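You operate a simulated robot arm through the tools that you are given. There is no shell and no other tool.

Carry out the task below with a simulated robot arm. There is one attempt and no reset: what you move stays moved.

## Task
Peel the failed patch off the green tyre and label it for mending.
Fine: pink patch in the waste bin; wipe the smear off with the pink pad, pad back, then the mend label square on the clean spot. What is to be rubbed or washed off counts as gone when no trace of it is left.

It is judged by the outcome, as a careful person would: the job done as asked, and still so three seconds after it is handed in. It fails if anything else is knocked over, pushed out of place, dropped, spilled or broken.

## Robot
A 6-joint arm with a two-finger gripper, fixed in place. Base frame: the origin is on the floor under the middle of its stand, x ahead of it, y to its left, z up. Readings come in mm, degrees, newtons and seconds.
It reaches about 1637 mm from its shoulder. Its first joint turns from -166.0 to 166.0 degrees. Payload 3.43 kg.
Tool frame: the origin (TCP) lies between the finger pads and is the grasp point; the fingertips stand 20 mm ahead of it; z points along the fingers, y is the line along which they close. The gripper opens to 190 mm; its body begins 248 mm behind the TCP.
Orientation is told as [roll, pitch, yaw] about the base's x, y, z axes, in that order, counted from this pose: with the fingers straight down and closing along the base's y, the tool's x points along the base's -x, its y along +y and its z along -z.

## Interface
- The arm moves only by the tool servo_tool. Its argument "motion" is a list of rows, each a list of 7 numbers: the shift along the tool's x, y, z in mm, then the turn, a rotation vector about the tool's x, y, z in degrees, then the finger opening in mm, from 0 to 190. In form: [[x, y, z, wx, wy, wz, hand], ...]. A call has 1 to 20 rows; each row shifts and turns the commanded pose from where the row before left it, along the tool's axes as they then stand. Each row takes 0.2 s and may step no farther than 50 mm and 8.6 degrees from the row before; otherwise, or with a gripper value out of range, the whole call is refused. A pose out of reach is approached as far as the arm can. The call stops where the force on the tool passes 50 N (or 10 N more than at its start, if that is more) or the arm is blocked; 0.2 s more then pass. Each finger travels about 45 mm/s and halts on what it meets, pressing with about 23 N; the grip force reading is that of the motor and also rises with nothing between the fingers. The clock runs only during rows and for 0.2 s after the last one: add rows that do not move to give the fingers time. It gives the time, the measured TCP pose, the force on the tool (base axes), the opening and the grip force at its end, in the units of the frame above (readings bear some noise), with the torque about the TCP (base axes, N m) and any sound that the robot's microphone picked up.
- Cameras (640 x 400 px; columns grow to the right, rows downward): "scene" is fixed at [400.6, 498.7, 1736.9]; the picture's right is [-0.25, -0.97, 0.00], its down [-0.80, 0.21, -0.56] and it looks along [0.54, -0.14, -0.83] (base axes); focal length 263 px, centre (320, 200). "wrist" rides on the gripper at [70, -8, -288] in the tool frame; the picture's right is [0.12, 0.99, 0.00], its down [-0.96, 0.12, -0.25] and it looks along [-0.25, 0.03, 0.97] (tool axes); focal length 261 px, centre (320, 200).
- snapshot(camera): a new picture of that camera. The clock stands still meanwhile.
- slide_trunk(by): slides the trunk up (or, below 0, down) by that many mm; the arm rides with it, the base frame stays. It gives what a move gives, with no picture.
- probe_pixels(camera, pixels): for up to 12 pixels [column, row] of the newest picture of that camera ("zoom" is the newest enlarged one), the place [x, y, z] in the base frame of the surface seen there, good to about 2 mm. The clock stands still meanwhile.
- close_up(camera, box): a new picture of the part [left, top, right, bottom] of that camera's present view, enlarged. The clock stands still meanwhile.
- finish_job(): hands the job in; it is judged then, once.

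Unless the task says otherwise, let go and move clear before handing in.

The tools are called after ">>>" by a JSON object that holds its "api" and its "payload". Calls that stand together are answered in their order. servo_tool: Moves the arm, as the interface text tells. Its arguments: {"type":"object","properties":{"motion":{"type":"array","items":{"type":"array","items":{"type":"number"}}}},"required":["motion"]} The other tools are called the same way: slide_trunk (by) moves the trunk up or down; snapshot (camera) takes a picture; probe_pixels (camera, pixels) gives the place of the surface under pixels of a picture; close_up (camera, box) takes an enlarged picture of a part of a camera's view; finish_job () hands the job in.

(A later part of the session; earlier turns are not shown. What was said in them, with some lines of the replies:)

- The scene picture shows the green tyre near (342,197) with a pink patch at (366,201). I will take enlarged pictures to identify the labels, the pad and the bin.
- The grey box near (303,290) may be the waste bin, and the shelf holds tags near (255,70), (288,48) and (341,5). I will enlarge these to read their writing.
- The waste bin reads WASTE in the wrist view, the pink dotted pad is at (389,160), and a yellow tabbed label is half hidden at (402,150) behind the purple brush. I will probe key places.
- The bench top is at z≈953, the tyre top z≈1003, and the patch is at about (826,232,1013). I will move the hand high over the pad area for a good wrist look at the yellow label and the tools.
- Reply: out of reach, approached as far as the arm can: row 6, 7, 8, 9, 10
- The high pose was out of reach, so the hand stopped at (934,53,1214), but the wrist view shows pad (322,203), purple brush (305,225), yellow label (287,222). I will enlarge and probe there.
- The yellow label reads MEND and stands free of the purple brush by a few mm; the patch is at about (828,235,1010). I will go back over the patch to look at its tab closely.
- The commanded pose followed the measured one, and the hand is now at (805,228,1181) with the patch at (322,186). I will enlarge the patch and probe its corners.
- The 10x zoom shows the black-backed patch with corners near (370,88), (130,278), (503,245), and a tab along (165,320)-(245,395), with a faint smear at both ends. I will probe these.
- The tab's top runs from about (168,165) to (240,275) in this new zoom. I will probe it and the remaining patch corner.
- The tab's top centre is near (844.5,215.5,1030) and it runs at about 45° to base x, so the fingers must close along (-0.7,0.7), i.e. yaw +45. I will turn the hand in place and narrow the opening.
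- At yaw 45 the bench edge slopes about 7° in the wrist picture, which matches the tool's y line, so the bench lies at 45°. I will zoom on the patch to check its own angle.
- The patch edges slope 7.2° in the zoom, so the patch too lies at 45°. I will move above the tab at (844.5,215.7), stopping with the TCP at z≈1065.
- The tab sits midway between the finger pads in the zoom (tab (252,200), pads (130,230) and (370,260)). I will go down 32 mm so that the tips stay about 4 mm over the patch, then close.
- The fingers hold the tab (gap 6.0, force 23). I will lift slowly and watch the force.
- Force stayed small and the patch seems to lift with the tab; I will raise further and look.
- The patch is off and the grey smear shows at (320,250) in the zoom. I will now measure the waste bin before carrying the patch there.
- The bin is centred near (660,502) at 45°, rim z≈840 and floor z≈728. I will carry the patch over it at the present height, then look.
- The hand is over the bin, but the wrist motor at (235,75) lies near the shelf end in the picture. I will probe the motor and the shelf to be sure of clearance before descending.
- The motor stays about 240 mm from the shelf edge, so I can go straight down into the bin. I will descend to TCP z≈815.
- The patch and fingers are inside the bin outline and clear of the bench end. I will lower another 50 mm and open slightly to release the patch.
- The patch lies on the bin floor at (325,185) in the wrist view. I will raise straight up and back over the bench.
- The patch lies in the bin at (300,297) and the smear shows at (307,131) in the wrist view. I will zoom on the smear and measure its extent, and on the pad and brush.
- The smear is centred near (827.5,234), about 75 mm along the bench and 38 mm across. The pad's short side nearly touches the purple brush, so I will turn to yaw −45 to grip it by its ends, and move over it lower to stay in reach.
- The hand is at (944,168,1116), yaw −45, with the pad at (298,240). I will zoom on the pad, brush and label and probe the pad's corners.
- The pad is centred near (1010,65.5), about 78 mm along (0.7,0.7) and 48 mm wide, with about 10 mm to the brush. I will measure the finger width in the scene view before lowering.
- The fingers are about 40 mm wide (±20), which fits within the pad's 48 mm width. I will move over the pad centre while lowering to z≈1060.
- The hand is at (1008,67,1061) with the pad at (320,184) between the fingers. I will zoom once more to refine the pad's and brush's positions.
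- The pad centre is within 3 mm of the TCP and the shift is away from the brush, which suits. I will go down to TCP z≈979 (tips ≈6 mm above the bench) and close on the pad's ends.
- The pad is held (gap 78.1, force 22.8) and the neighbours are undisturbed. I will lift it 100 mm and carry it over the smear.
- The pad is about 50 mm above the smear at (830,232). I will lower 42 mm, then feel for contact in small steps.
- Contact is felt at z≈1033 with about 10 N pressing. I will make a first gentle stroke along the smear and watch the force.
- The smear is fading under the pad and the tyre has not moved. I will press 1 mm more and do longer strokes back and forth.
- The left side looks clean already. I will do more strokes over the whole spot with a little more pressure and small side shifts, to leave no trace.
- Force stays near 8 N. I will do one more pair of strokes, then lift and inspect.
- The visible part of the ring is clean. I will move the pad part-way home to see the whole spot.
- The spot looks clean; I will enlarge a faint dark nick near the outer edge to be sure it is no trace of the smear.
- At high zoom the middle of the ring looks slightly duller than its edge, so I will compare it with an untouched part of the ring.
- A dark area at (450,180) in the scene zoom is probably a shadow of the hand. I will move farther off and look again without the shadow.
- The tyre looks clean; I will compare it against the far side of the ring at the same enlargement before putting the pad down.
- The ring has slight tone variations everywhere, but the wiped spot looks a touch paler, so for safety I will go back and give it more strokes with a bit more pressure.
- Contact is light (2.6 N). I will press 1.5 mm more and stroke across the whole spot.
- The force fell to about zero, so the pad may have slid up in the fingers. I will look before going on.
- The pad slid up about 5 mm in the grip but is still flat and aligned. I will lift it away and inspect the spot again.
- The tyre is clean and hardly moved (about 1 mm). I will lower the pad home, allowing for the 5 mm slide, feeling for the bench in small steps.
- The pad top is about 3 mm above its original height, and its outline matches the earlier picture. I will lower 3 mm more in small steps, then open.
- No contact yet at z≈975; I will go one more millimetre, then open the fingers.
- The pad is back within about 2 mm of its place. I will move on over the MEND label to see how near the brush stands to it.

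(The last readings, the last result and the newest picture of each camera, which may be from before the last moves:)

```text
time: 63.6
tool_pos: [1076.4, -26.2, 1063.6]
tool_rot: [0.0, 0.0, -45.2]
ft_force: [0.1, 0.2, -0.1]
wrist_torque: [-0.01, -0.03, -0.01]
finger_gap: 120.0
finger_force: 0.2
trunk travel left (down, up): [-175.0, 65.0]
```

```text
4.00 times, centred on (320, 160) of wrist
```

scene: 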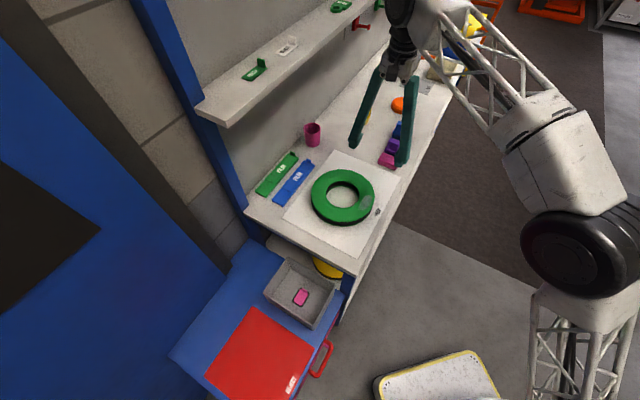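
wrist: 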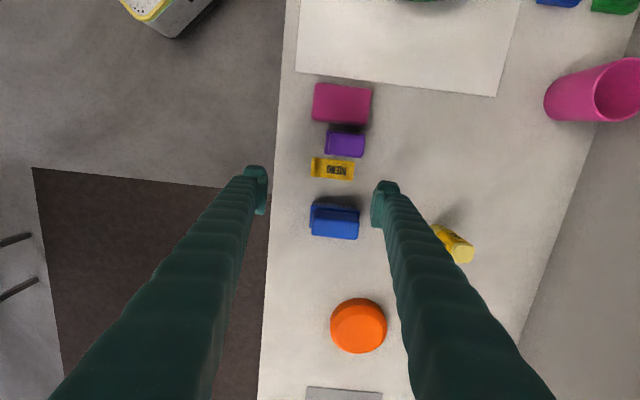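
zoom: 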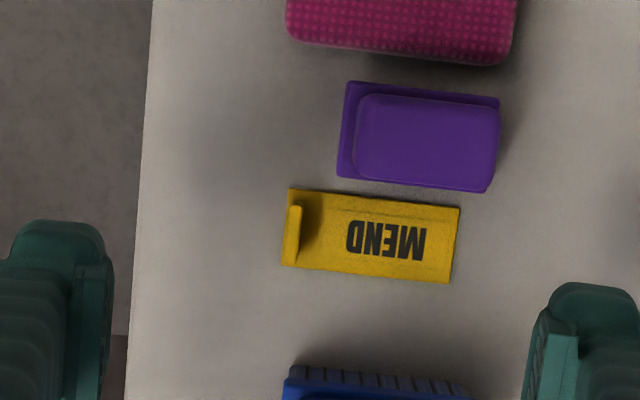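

Now the MEND label is fully visible and clear of both brushes. I will probe its corners, its tab and the brush edges.

>>> {"api": "probe_pixels", "payload": {"camera": "zoom", "pixels": [[291, 192], [459, 209], [449, 281], [284, 264], [294, 210], [290, 235], [287, 258], [300, 235], [370, 235], [345, 175], [490, 188], [293, 385]]}}

>>> {"api": "close_up", "payload": {"camera": "wrist", "box": [304, 150, 368, 190]}}

>>> {"api": "probe_pixels", "payload": {"camera": "zoom", "pixels": [[85, 85], [505, 125], [480, 305], [65, 265], [100, 120], [90, 180], [85, 245], [112, 180], [280, 190], [92, 130], [82, 250]]}}

```text
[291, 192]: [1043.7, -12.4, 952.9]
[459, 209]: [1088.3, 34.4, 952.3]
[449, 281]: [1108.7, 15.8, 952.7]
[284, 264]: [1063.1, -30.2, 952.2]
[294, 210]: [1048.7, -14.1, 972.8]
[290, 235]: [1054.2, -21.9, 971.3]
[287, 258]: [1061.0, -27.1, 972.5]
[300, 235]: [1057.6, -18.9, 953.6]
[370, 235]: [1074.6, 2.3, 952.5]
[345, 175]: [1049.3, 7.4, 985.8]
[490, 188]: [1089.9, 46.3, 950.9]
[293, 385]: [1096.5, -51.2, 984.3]
```

```text
10.00 times, centred on (336, 170) of wrist
```

zoom: 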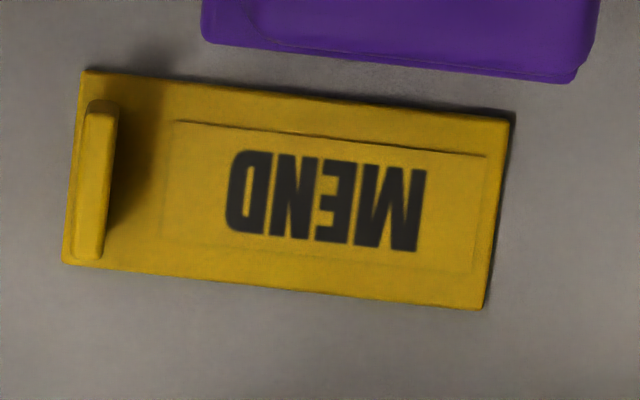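

```text
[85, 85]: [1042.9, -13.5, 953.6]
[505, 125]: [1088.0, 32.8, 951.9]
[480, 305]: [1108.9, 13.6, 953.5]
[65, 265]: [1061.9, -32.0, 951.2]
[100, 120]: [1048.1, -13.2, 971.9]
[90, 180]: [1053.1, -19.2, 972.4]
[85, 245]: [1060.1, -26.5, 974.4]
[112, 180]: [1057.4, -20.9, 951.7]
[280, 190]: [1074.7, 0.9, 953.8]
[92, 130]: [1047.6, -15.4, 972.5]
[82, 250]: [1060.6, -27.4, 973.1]
```

The tab is centred near (1054,-20), top z≈973, and the purple brush's far edge is about 10 mm from the label. I will align over the tab, shifted 4 mm away from the brush, and narrow the fingers.

>>> {"api": "servo_tool", "payload": {"motion": [[5.3, -4, 0, 0, 0, 0, 100], [5.3, -4, 0, 0, 0, 0, 70], [5.2, -3.6, 0, 0, 0, 0, 50], [0, 0, 0, 0, 0, 0, 44], [0, 0, 0, 0, 0, 0, 44], [0, 0, 0, 0, 0, 0, 44], [0, 0, 0, 0, 0, 0, 44]]}}

>>> {"api": "snapshot", "payload": {"camera": "wrist"}}

>>> {"api": "close_up", "payload": {"camera": "wrist", "box": [272, 140, 368, 200]}}

>>> {"api": "probe_pixels", "payload": {"camera": "zoom", "pixels": [[320, 200], [200, 100], [220, 200]]}}

```text
time: 65.2
tool_pos: [1057.5, -22.6, 1062.4]
tool_rot: [0.0, 0.0, -45.2]
ft_force: [0.5, 0.4, -0.3]
wrist_torque: [0.02, 0.0, -0.01]
finger_gap: 43.8
finger_force: 0.1
trunk travel left (down, up): [-175.0, 65.0]
```

```text
taken
```

wrist: 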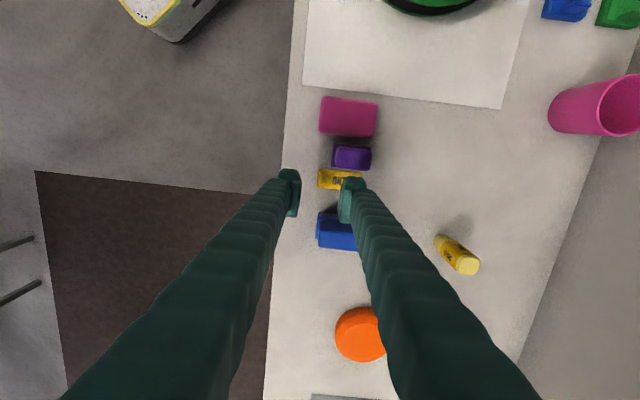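

```text
6.67 times, centred on (320, 170) of wrist
```

zoom: 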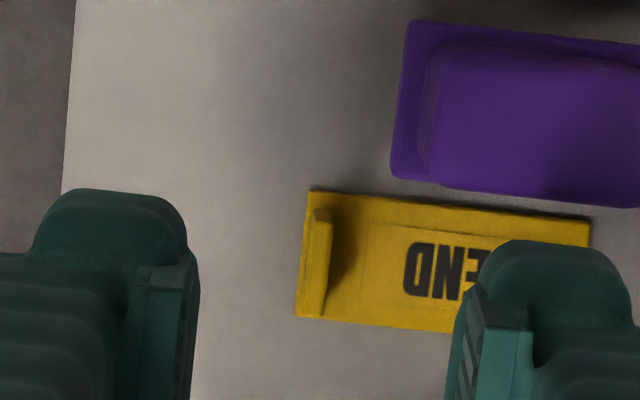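

```text
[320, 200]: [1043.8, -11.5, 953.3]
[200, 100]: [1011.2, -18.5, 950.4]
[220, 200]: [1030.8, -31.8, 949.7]
```

The tab sits exactly midway between the fingers (zoom (318,262)) and 4 mm to the brush side of the TCP as planned. I will lower to TCP z≈978 and close on the tab.

>>> {"api": "servo_tool", "payload": {"motion": [[0, 0, 30, 0, 0, 0, 44], [0, 0, 25, 0, 0, 0, 44], [0, 0, 15, 0, 0, 0, 44], [0, 0, 10, 0, 0, 0, 44], [0, 0, 4, 0, 0, 0, 44], [0, 0, 0, 0, 0, 0, 44]]}}

>>> {"api": "close_up", "payload": {"camera": "wrist", "box": [272, 140, 368, 240]}}

>>> {"api": "close_up", "payload": {"camera": "scene", "box": [370, 115, 418, 175]}}

```text
time: 66.6
tool_pos: [1058.2, -21.4, 978.2]
tool_rot: [0.1, 0.0, -45.2]
ft_force: [-0.4, -0.2, 0.6]
wrist_torque: [-0.01, 0.01, -0.01]
finger_gap: 44.2
finger_force: 0.1
trunk travel left (down, up): [-175.0, 65.0]
```

```text
4.00 times, centred on (320, 190) of wrist
```

zoom: 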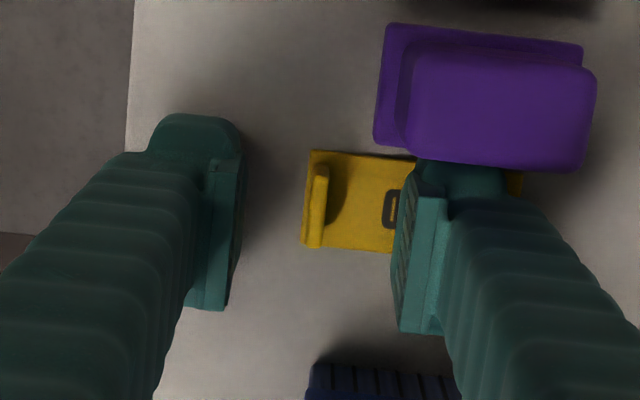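

```text
6.67 times, centred on (394, 145) of scene
```

zoom: 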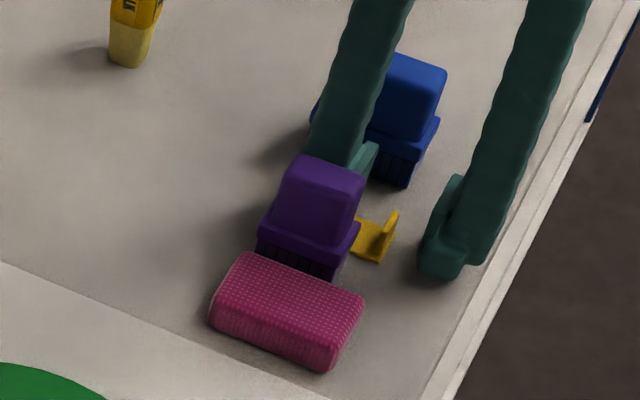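

The fingers straddle the tab without touching the brush. I will close on it.

>>> {"api": "servo_tool", "payload": {"motion": [[0, 0, 0, 0, 0, 0, 25], [0, 0, 0, 0, 0, 0, 10], [0, 0, 0, 0, 0, 0, 0], [0, 0, 0, 0, 0, 0, 0], [0, 0, 0, 0, 0, 0, 0]]}}

>>> {"api": "close_up", "payload": {"camera": "wrist", "box": [272, 140, 368, 240]}}

```text
time: 67.8
tool_pos: [1057.8, -22.4, 977.9]
tool_rot: [0.0, 0.0, -45.2]
ft_force: [-0.4, -0.8, -0.5]
wrist_torque: [-0.03, 0.0, -0.02]
finger_gap: 6.0
finger_force: 23.4
trunk travel left (down, up): [-175.0, 65.0]
```

```text
4.00 times, centred on (320, 190) of wrist
```

zoom: 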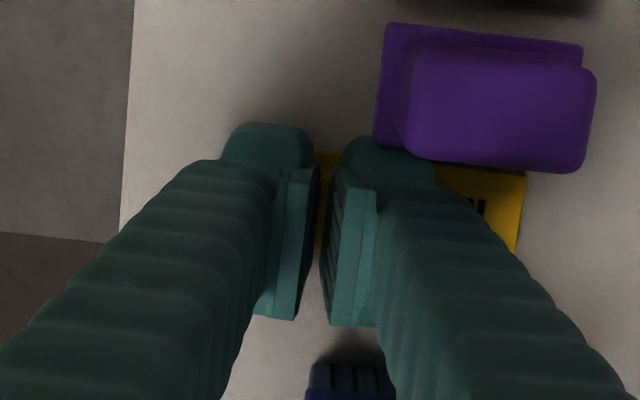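

The tab is held (gap 6.0, force 23.4). I will lift it straight up, draw it back clear of the brushes, and rise further.

>>> {"api": "servo_tool", "payload": {"motion": [[0, 0, -8, 0, 0, 0, 0], [0, 0, -25, 0, 0, 0, 0], [0, 0, -26, 0, 0, 0, 0], [0, 0, -26, 0, 0, 0, 0], [0, -35, 0, 0, 0, 0, 0], [0, -35, 0, 0, 0, 0, 0], [0, 0, -40, 0, 0, 0, 0], [0, 0, 0, 0, 0, 0, 0]]}}

>>> {"api": "snapshot", "payload": {"camera": "wrist"}}

>>> {"api": "close_up", "payload": {"camera": "scene", "box": [340, 90, 436, 180]}}

```text
time: 69.6
tool_pos: [1008.7, -73.5, 1103.8]
tool_rot: [0.0, 0.0, -45.1]
ft_force: [0.2, -0.7, -0.4]
wrist_torque: [0.02, 0.04, -0.02]
finger_gap: 6.1
finger_force: 22.9
trunk travel left (down, up): [-175.0, 65.0]
```

```text
taken
```

wrist: 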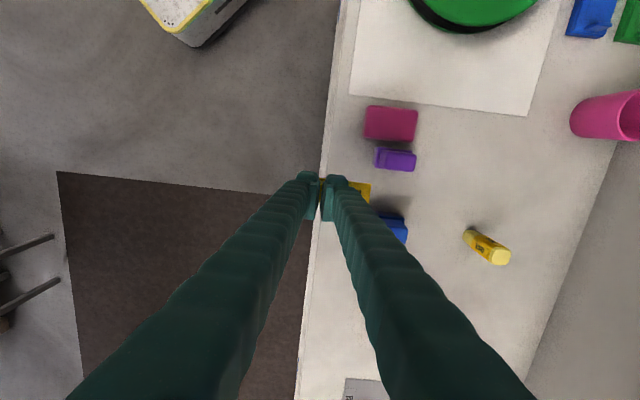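

```text
4.44 times, centred on (388, 135) of scene
```

zoom: 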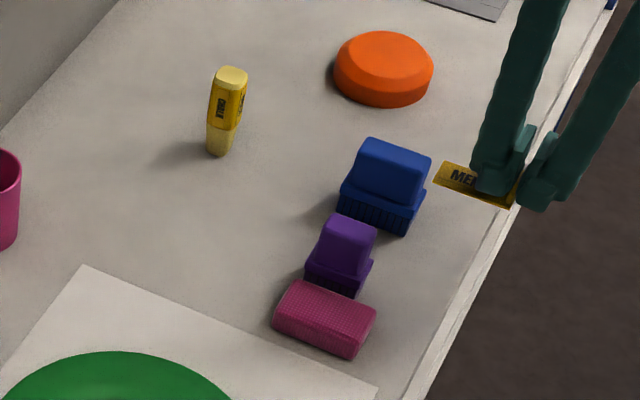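

The label hangs flat in the grip and everything else stands as before. I will turn to yaw +45 and carry it toward the clean spot.

>>> {"api": "servo_tool", "payload": {"motion": [[0, 0, 0, 0, 0, -8.2, 0], [0, 0, 0, 0, 0, -8.2, 0], [0, 0, 0, 0, 0, -8.2, 0], [0, 0, 0, 0, 0, -8.2, 0], [0, 0, 0, 0, 0, -8.2, 0], [0, 0, 0, 0, 0, -8.2, 0], [0, 0, 0, 0, 0, -8.2, 0], [0, 0, 0, 0, 0, -8.2, 0], [0, 0, 0, 0, 0, -8.2, 0], [0, 0, 0, 0, 0, -8.2, 0], [0, 0, 0, 0, 0, -8.2, 0], [-11.7, 39.3, 0, 0, 0, 0, 0], [-11.7, 39.3, 0, 0, 0, 0, 0], [-11.7, 39.3, 0, 0, 0, 0, 0], [-11.7, 39.3, 0, 0, 0, 0, 0], [-11.7, 39.3, 0, 0, 0, 0, 0], [-11.7, 39.3, 0, 0, 0, 0, 0], [-11.7, 39.3, 0, 0, 0, 0, 0], [-11.5, 39.3, 0, 0, 0, 0, 0], [0, 0, 0, 0, 0, 0, 0]]}}

>>> {"api": "snapshot", "payload": {"camera": "wrist"}}

>>> {"api": "close_up", "payload": {"camera": "scene", "box": [310, 130, 422, 230]}}

```text
time: 73.8
tool_pos: [851.5, 218.6, 1105.7]
tool_rot: [0.0, -0.1, 45.0]
ft_force: [0.8, 0.0, -1.0]
wrist_torque: [-0.02, -0.04, -0.01]
finger_gap: 6.0
finger_force: 22.9
trunk travel left (down, up): [-175.0, 65.0]
```

```text
taken
```

wrist: 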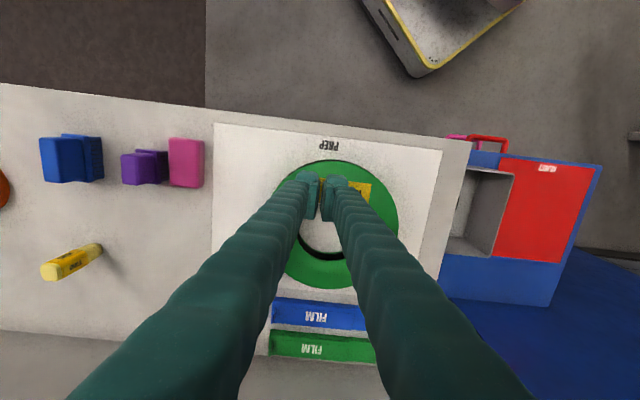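

```text
4.00 times, centred on (366, 180) of scene
```

zoom: 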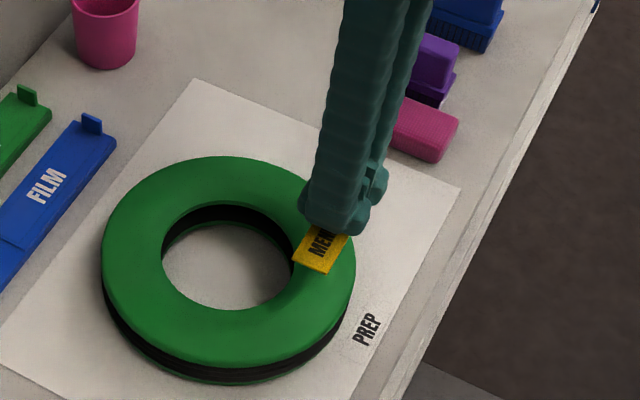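

The label is over the ring. I will enlarge both views and probe the label's free corners to fine-tune its position and angle.

>>> {"api": "close_up", "payload": {"camera": "wrist", "box": [296, 160, 392, 220]}}

>>> {"api": "probe_pixels", "payload": {"camera": "zoom", "pixels": [[320, 130], [515, 155], [500, 250], [450, 200], [470, 160], [480, 240]]}}

>>> {"api": "close_up", "payload": {"camera": "scene", "box": [350, 180, 386, 204]}}

```text
6.67 times, centred on (344, 190) of wrist
```

zoom: 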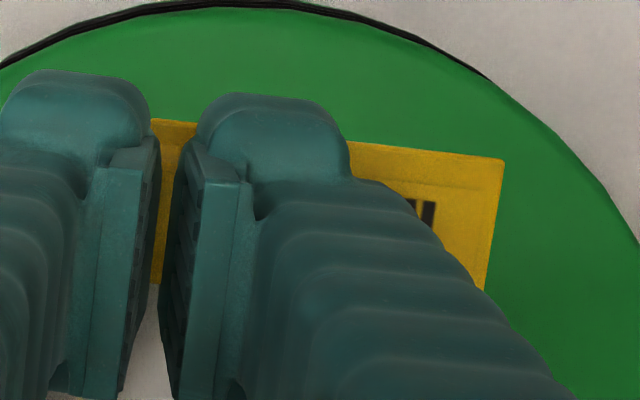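

```text
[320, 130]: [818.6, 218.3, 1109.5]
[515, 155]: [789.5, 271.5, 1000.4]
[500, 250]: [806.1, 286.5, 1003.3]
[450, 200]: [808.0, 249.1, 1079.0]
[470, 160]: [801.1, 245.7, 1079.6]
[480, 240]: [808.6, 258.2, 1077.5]
```

```text
16.00 times, centred on (368, 192) of scene
```

zoom: 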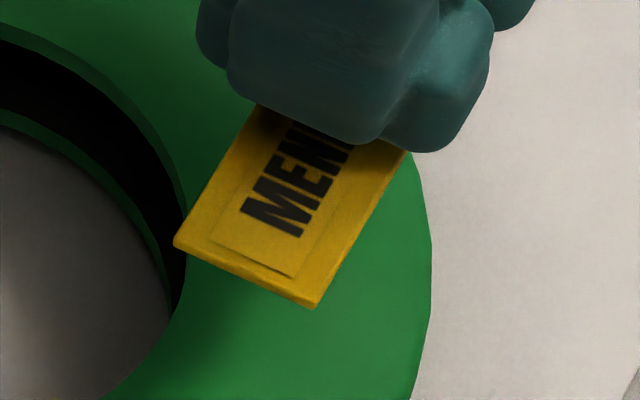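

I will probe just inside the label's visible corners in this scene zoom.

>>> {"api": "probe_pixels", "payload": {"camera": "zoom", "pixels": [[182, 238], [312, 296], [396, 160], [330, 270], [240, 190], [250, 250], [260, 115], [400, 300], [120, 395], [240, 40]]}}

>>> {"api": "close_up", "payload": {"camera": "wrist", "box": [340, 170, 388, 200]}}

>>> {"api": "probe_pixels", "payload": {"camera": "zoom", "pixels": [[380, 170], [420, 170], [150, 150], [330, 300], [365, 320], [300, 150]]}}

```text
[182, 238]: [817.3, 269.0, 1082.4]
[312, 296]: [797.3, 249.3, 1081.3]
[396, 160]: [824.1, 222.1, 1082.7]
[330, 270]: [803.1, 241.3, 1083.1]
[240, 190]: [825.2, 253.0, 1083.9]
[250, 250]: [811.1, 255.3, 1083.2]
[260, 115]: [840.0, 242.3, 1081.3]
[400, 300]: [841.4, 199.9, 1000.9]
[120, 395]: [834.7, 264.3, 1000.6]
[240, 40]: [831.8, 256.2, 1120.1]
```

```text
13.33 times, centred on (364, 185) of wrist
```

zoom: 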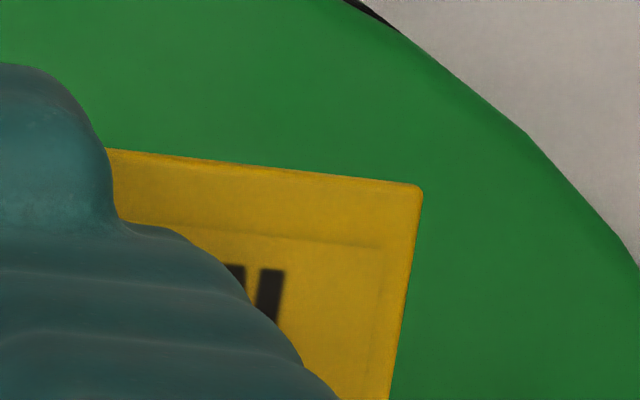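

```text
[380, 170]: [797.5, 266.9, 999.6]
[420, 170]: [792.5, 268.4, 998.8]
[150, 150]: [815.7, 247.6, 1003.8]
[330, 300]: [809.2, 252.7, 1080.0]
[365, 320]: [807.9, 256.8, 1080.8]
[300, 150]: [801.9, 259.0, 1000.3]
```

The label's angle is within about 1° of square, and its centre needs to shift about 3 mm along the bench and 3 mm toward the outside. I will correct that and lower to just above the tyre.

>>> {"api": "servo_tool", "payload": {"motion": [[2.8, -3, 0, 0, 0, 0, 0], [0, 0, 25, 0, 0, 0, 0], [0, 0, 20, 0, 0, 0, 0], [0, 0, 12, 0, 0, 0, 0], [0, 0, 0, 0, 0, 0, 0]]}}

>>> {"api": "close_up", "payload": {"camera": "scene", "box": [350, 184, 390, 214]}}

>>> {"api": "snapshot", "payload": {"camera": "wrist"}}

```text
time: 75.0
tool_pos: [853.4, 212.2, 1047.6]
tool_rot: [0.0, 0.1, 45.0]
ft_force: [-0.9, -0.3, -0.9]
wrist_torque: [0.04, -0.02, -0.04]
finger_gap: 5.9
finger_force: 23.3
trunk travel left (down, up): [-175.0, 65.0]
```

```text
13.33 times, centred on (370, 199) of scene
```

zoom: 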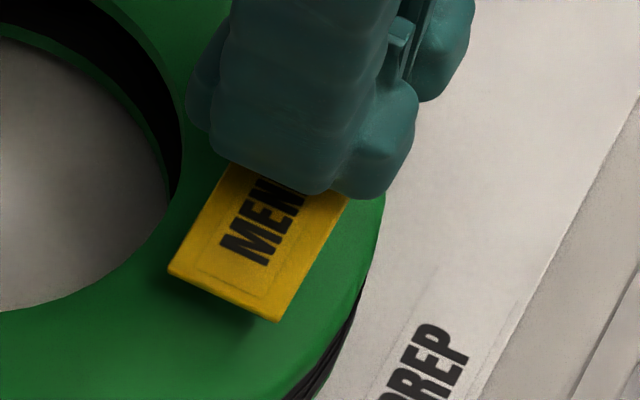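

```text
taken
```

wrist: 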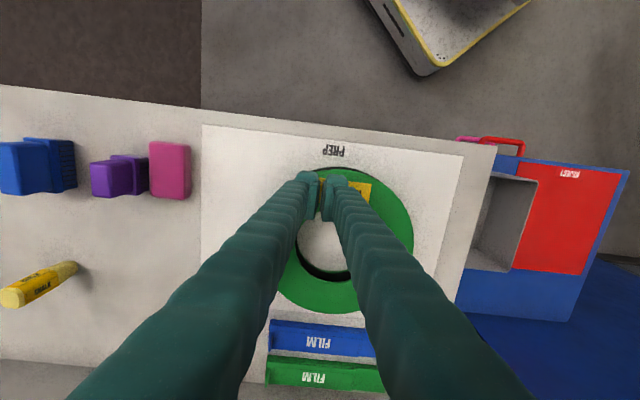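

>>> {"api": "probe_pixels", "payload": {"camera": "zoom", "pixels": [[174, 265], [272, 312], [338, 202], [225, 175], [290, 275], [200, 220], [190, 276], [260, 307], [335, 300], [120, 330], [375, 230], [185, 150]]}}

```text
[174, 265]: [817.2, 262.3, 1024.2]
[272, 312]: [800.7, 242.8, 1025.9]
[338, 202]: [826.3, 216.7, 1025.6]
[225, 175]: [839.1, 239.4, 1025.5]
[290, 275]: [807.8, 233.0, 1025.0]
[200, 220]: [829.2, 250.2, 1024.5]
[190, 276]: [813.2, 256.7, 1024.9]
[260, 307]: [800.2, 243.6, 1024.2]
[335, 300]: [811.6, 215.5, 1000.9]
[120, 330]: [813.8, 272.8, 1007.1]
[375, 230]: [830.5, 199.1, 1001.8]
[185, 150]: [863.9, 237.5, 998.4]
```

The label centre is now about 2.5 mm too far toward the pad side and well centred across. I will shift back 2.5 mm and go down in small steps until contact.

>>> {"api": "servo_tool", "payload": {"motion": [[0, 2.5, 0, 0, 0, 0, 0], [0, 0, 6, 0, 0, 0, 0], [0, 0, 5, 0, 0, 0, 0], [0, 0, 2, 0, 0, 0, 0], [0, 0, 0, 0, 0, 0, 0]]}}

>>> {"api": "close_up", "payload": {"camera": "scene", "box": [350, 184, 390, 214]}}

>>> {"api": "probe_pixels", "payload": {"camera": "zoom", "pixels": [[174, 282], [270, 328], [190, 240], [260, 240], [290, 290], [220, 280]]}}

```text
time: 76.2
tool_pos: [850.3, 216.0, 1034.2]
tool_rot: [0.0, 0.0, 45.0]
ft_force: [-0.2, -0.3, -0.5]
wrist_torque: [-0.01, 0.03, 0.01]
finger_gap: 5.9
finger_force: 22.8
trunk travel left (down, up): [-175.0, 65.0]
```

```text
13.33 times, centred on (370, 199) of scene
```

zoom: 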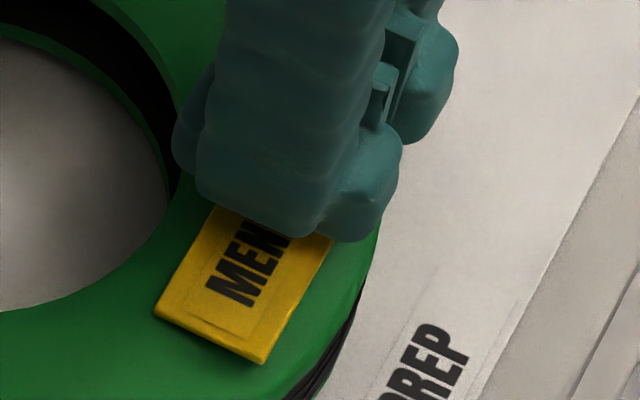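

```text
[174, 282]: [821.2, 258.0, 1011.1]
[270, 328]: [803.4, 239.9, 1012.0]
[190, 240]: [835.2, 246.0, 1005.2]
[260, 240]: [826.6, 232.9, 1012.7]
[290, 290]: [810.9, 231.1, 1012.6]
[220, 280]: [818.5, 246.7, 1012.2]
```

The label top is at z≈1012, a few millimetres above rest, with no contact force yet. I will continue in 1.5 mm steps.

>>> {"api": "servo_tool", "payload": {"motion": [[0, 0, 1.5, 0, 0, 0, 0], [0, 0, 1.5, 0, 0, 0, 0], [0, 0, 0, 0, 0, 0, 0]]}}

>>> {"api": "close_up", "payload": {"camera": "scene", "box": [350, 184, 390, 214]}}

>>> {"api": "probe_pixels", "payload": {"camera": "zoom", "pixels": [[163, 311], [258, 358], [324, 250], [212, 215], [220, 300], [290, 300], [190, 265], [240, 350], [175, 318]]}}

```text
time: 77.0
tool_pos: [849.8, 215.1, 1033.1]
tool_rot: [0.0, 0.0, 45.0]
ft_force: [2.2, -0.4, 9.1]
wrist_torque: [-0.01, -0.02, -0.03]
finger_gap: 5.9
finger_force: 23.3
trunk travel left (down, up): [-175.0, 65.0]
```

```text
13.33 times, centred on (370, 199) of scene
```

zoom: 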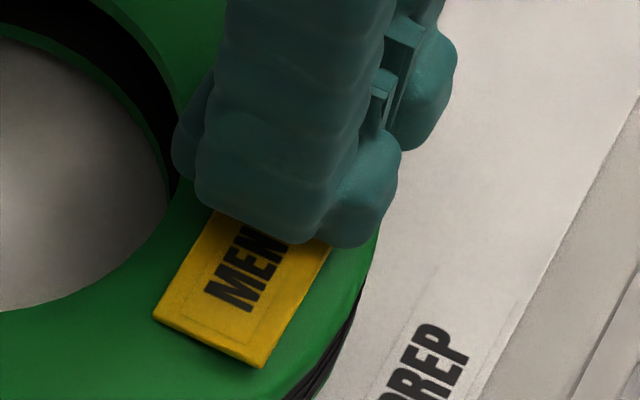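

```text
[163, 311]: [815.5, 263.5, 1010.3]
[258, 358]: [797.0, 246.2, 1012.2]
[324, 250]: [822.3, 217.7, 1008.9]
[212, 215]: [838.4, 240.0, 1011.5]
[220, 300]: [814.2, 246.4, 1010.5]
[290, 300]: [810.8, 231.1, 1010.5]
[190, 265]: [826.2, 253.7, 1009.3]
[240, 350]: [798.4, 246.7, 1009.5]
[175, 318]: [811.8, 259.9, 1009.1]
```

The label rests on the clean spot with about 9 N, centred near (828.5,233) as intended and square. I will hold it briefly, open the fingers and lift straight up.

>>> {"api": "servo_tool", "payload": {"motion": [[0, 0, 0, 0, 0, 0, 0], [0, 0, 0, 0, 0, 0, 0], [0, 0, -0.5, 0, 0, 0, 0], [0, 0, 0, 0, 0, 0, 12], [0, 0, 0, 0, 0, 0, 30], [0, 0, 0, 0, 0, 0, 40], [0, 0, 0, 0, 0, 0, 40], [0, 0, -5, 0, 0, 0, 40], [0, 0, -20, 0, 0, 0, 40], [0, 0, -30, 0, 0, 0, 40], [0, 0, -40, 0, 0, 0, 40], [0, 0, 0, 0, 0, 0, 40]]}}

>>> {"api": "snapshot", "payload": {"camera": "wrist"}}

>>> {"api": "close_up", "payload": {"camera": "wrist", "box": [280, 140, 392, 220]}}

>>> {"api": "close_up", "payload": {"camera": "scene", "box": [340, 174, 396, 216]}}

```text
time: 79.6
tool_pos: [849.6, 214.5, 1127.6]
tool_rot: [0.0, 0.0, 44.9]
ft_force: [-0.2, -1.1, -0.5]
wrist_torque: [0.01, -0.01, -0.01]
finger_gap: 40.1
finger_force: 0.1
trunk travel left (down, up): [-175.0, 65.0]
```

```text
taken
```

wrist: 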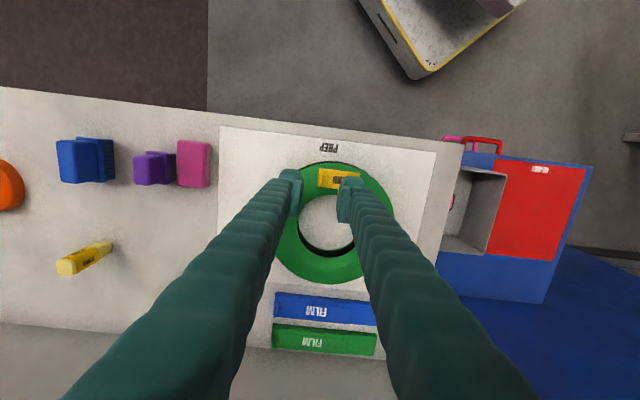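

```text
5.00 times, centred on (336, 180) of wrist
```

zoom: 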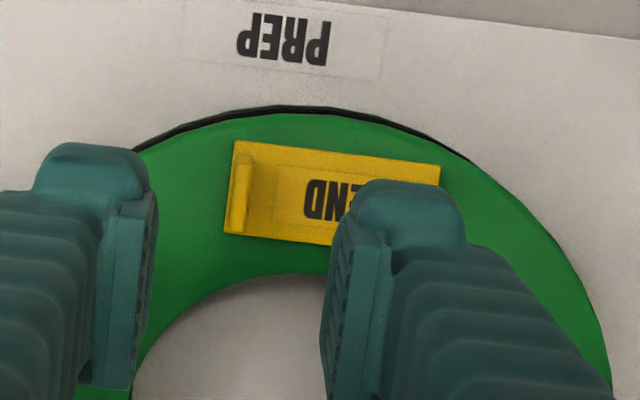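

```text
9.52 times, centred on (368, 195) of scene
```

zoom: 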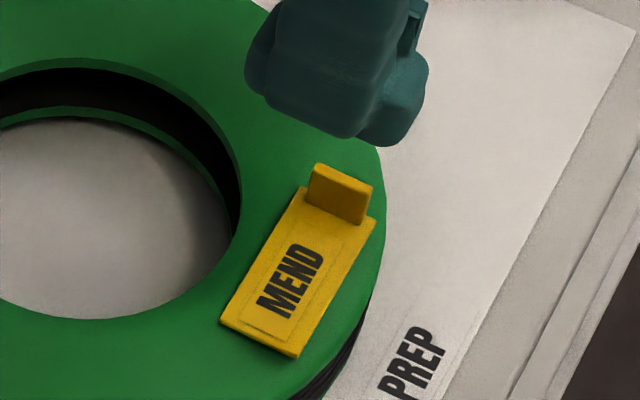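

The label lies flat and square on the ring with its tab free. I will move the hand up and back toward the robot, then check everything.

>>> {"api": "servo_tool", "payload": {"motion": [[0, 0, -40, 0, 0, 0, 60], [0, 0, -40, 0, 0, 0, 100], [30, 0, -20, 0, 0, 0, 150], [40, 0, 0, 0, 0, 0, 190], [40, 0, 0, 0, 0, 0, 190], [40, 0, 0, 0, 0, 0, 190], [0, 0, 0, 0, 0, 0, 190], [0, 0, 0, 0, 0, 0, 190]]}}

>>> {"api": "snapshot", "payload": {"camera": "wrist"}}

>>> {"api": "snapshot", "payload": {"camera": "scene"}}

>>> {"api": "close_up", "payload": {"camera": "wrist", "box": [256, 200, 416, 300]}}

>>> {"api": "close_up", "payload": {"camera": "scene", "box": [240, 120, 420, 260]}}

```text
time: 81.4
tool_pos: [742.0, 109.8, 1224.2]
tool_rot: [0.0, 0.0, 45.1]
ft_force: [-0.5, 0.1, -0.5]
wrist_torque: [0.0, 0.01, -0.01]
finger_gap: 190.0
finger_force: 0.0
trunk travel left (down, up): [-175.0, 65.0]
```

```text
taken
```

wrist: 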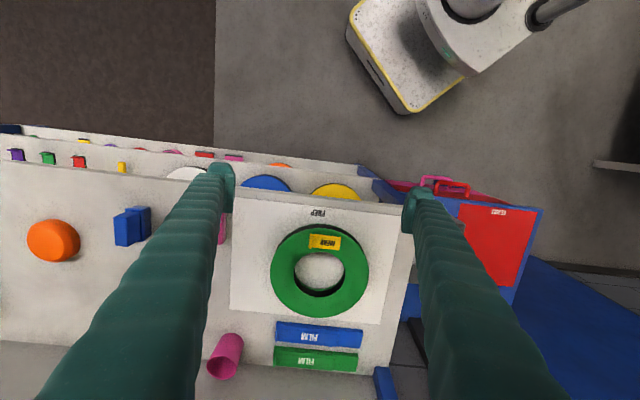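

```text
taken
```

scene: 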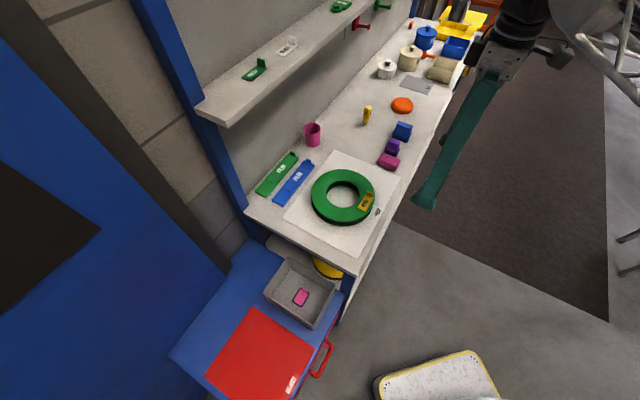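

```text
4.00 times, centred on (336, 250) of wrist
```

zoom: 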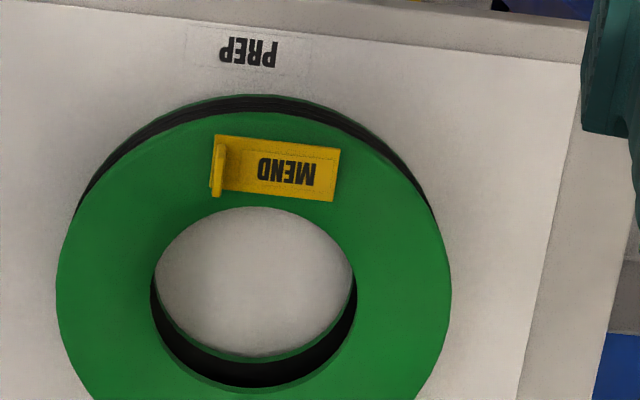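

```text
2.86 times, centred on (330, 190) of scene
```

zoom: 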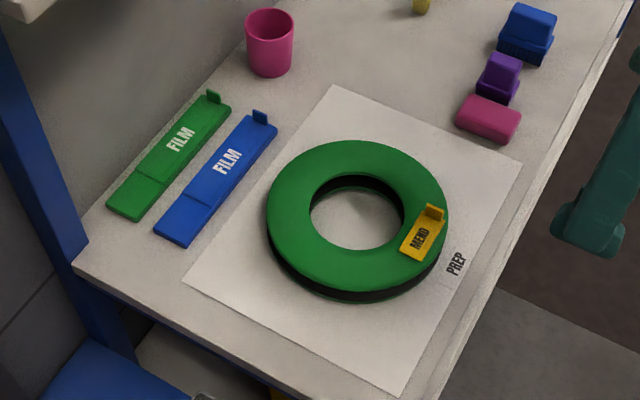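

Everything stands in place: label where the patch was, pad at (490,118) as before in the zoom, patch in the bin. I will take one last enlarged look around the label for any leftover smear and at the pad.

>>> {"api": "close_up", "payload": {"camera": "scene", "box": [345, 180, 390, 212]}}

>>> {"api": "close_up", "payload": {"camera": "wrist", "box": [296, 222, 360, 262]}}

>>> {"api": "close_up", "payload": {"camera": "scene", "box": [370, 115, 418, 175]}}

>>> {"api": "close_up", "payload": {"camera": "scene", "box": [250, 240, 362, 340]}}

```text
12.50 times, centred on (368, 196) of scene
```

zoom: 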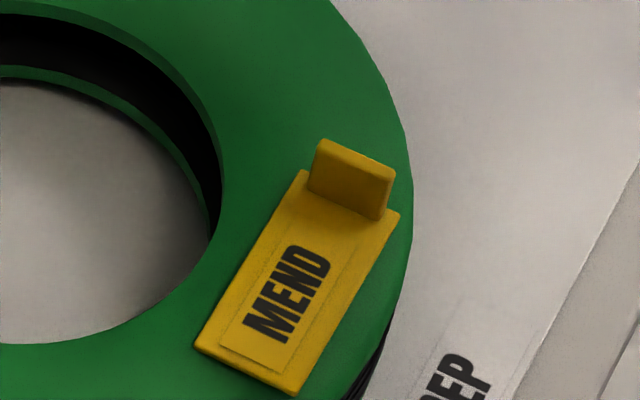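

```text
10.00 times, centred on (328, 242) of wrist
```

zoom: 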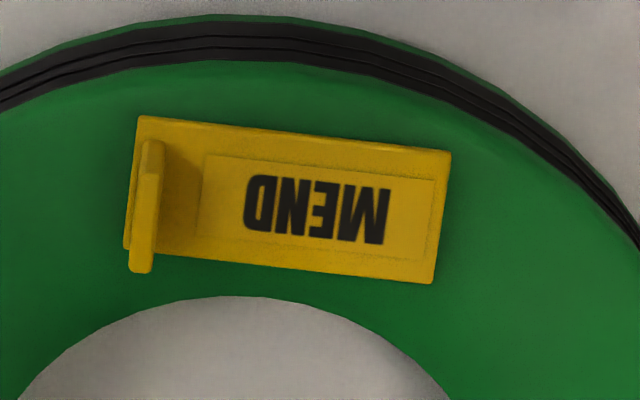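

```text
6.67 times, centred on (394, 145) of scene
```

zoom: 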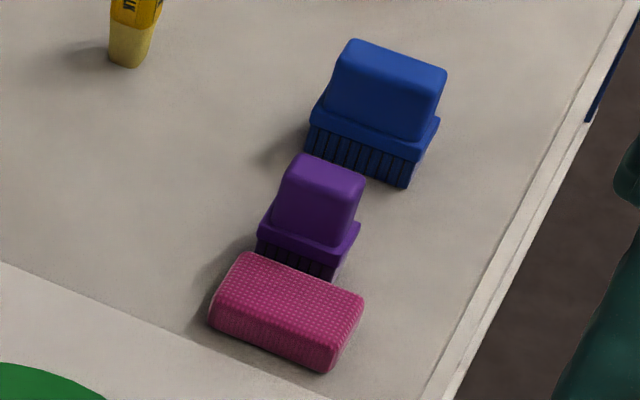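

```text
4.00 times, centred on (306, 290) of scene
```

zoom: 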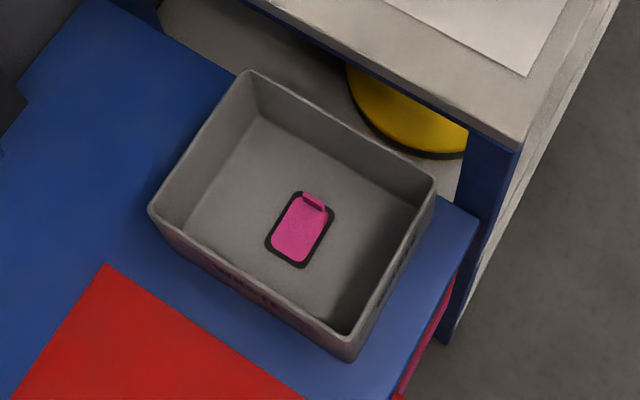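

The patch lies in the waste bin, the ring around the label shows no smear, the pad is back by the brush, and the MEND label sits square on the spot with the hand clear. I hand the job in.

>>> {"api": "finish_job", "payload": {}}

```text
The job is handed in.
```

The job is done and handed in. I don't have the verdict.

- **Patch:** the pink patch is peeled off the green tyre and lies flat on the floor of the waste bin.
- **Smear:** I wiped the spot with the pink pad in two rounds. In the final enlarged pictures no grey is left around the label.
- **Pad:** it is back beside the purple brush, about 2 mm from where it started.
- **Label:** the MEND label sits flat where the patch was, within about 1° of the patch's angle. Its text reads the right way from the front of the bench.

While wiping, the tyre shifted by about 1–2 mm, and I placed the label to allow for that. Nothing else looked moved, dropped or knocked in the last pictures, and the hand is clear of the bench.
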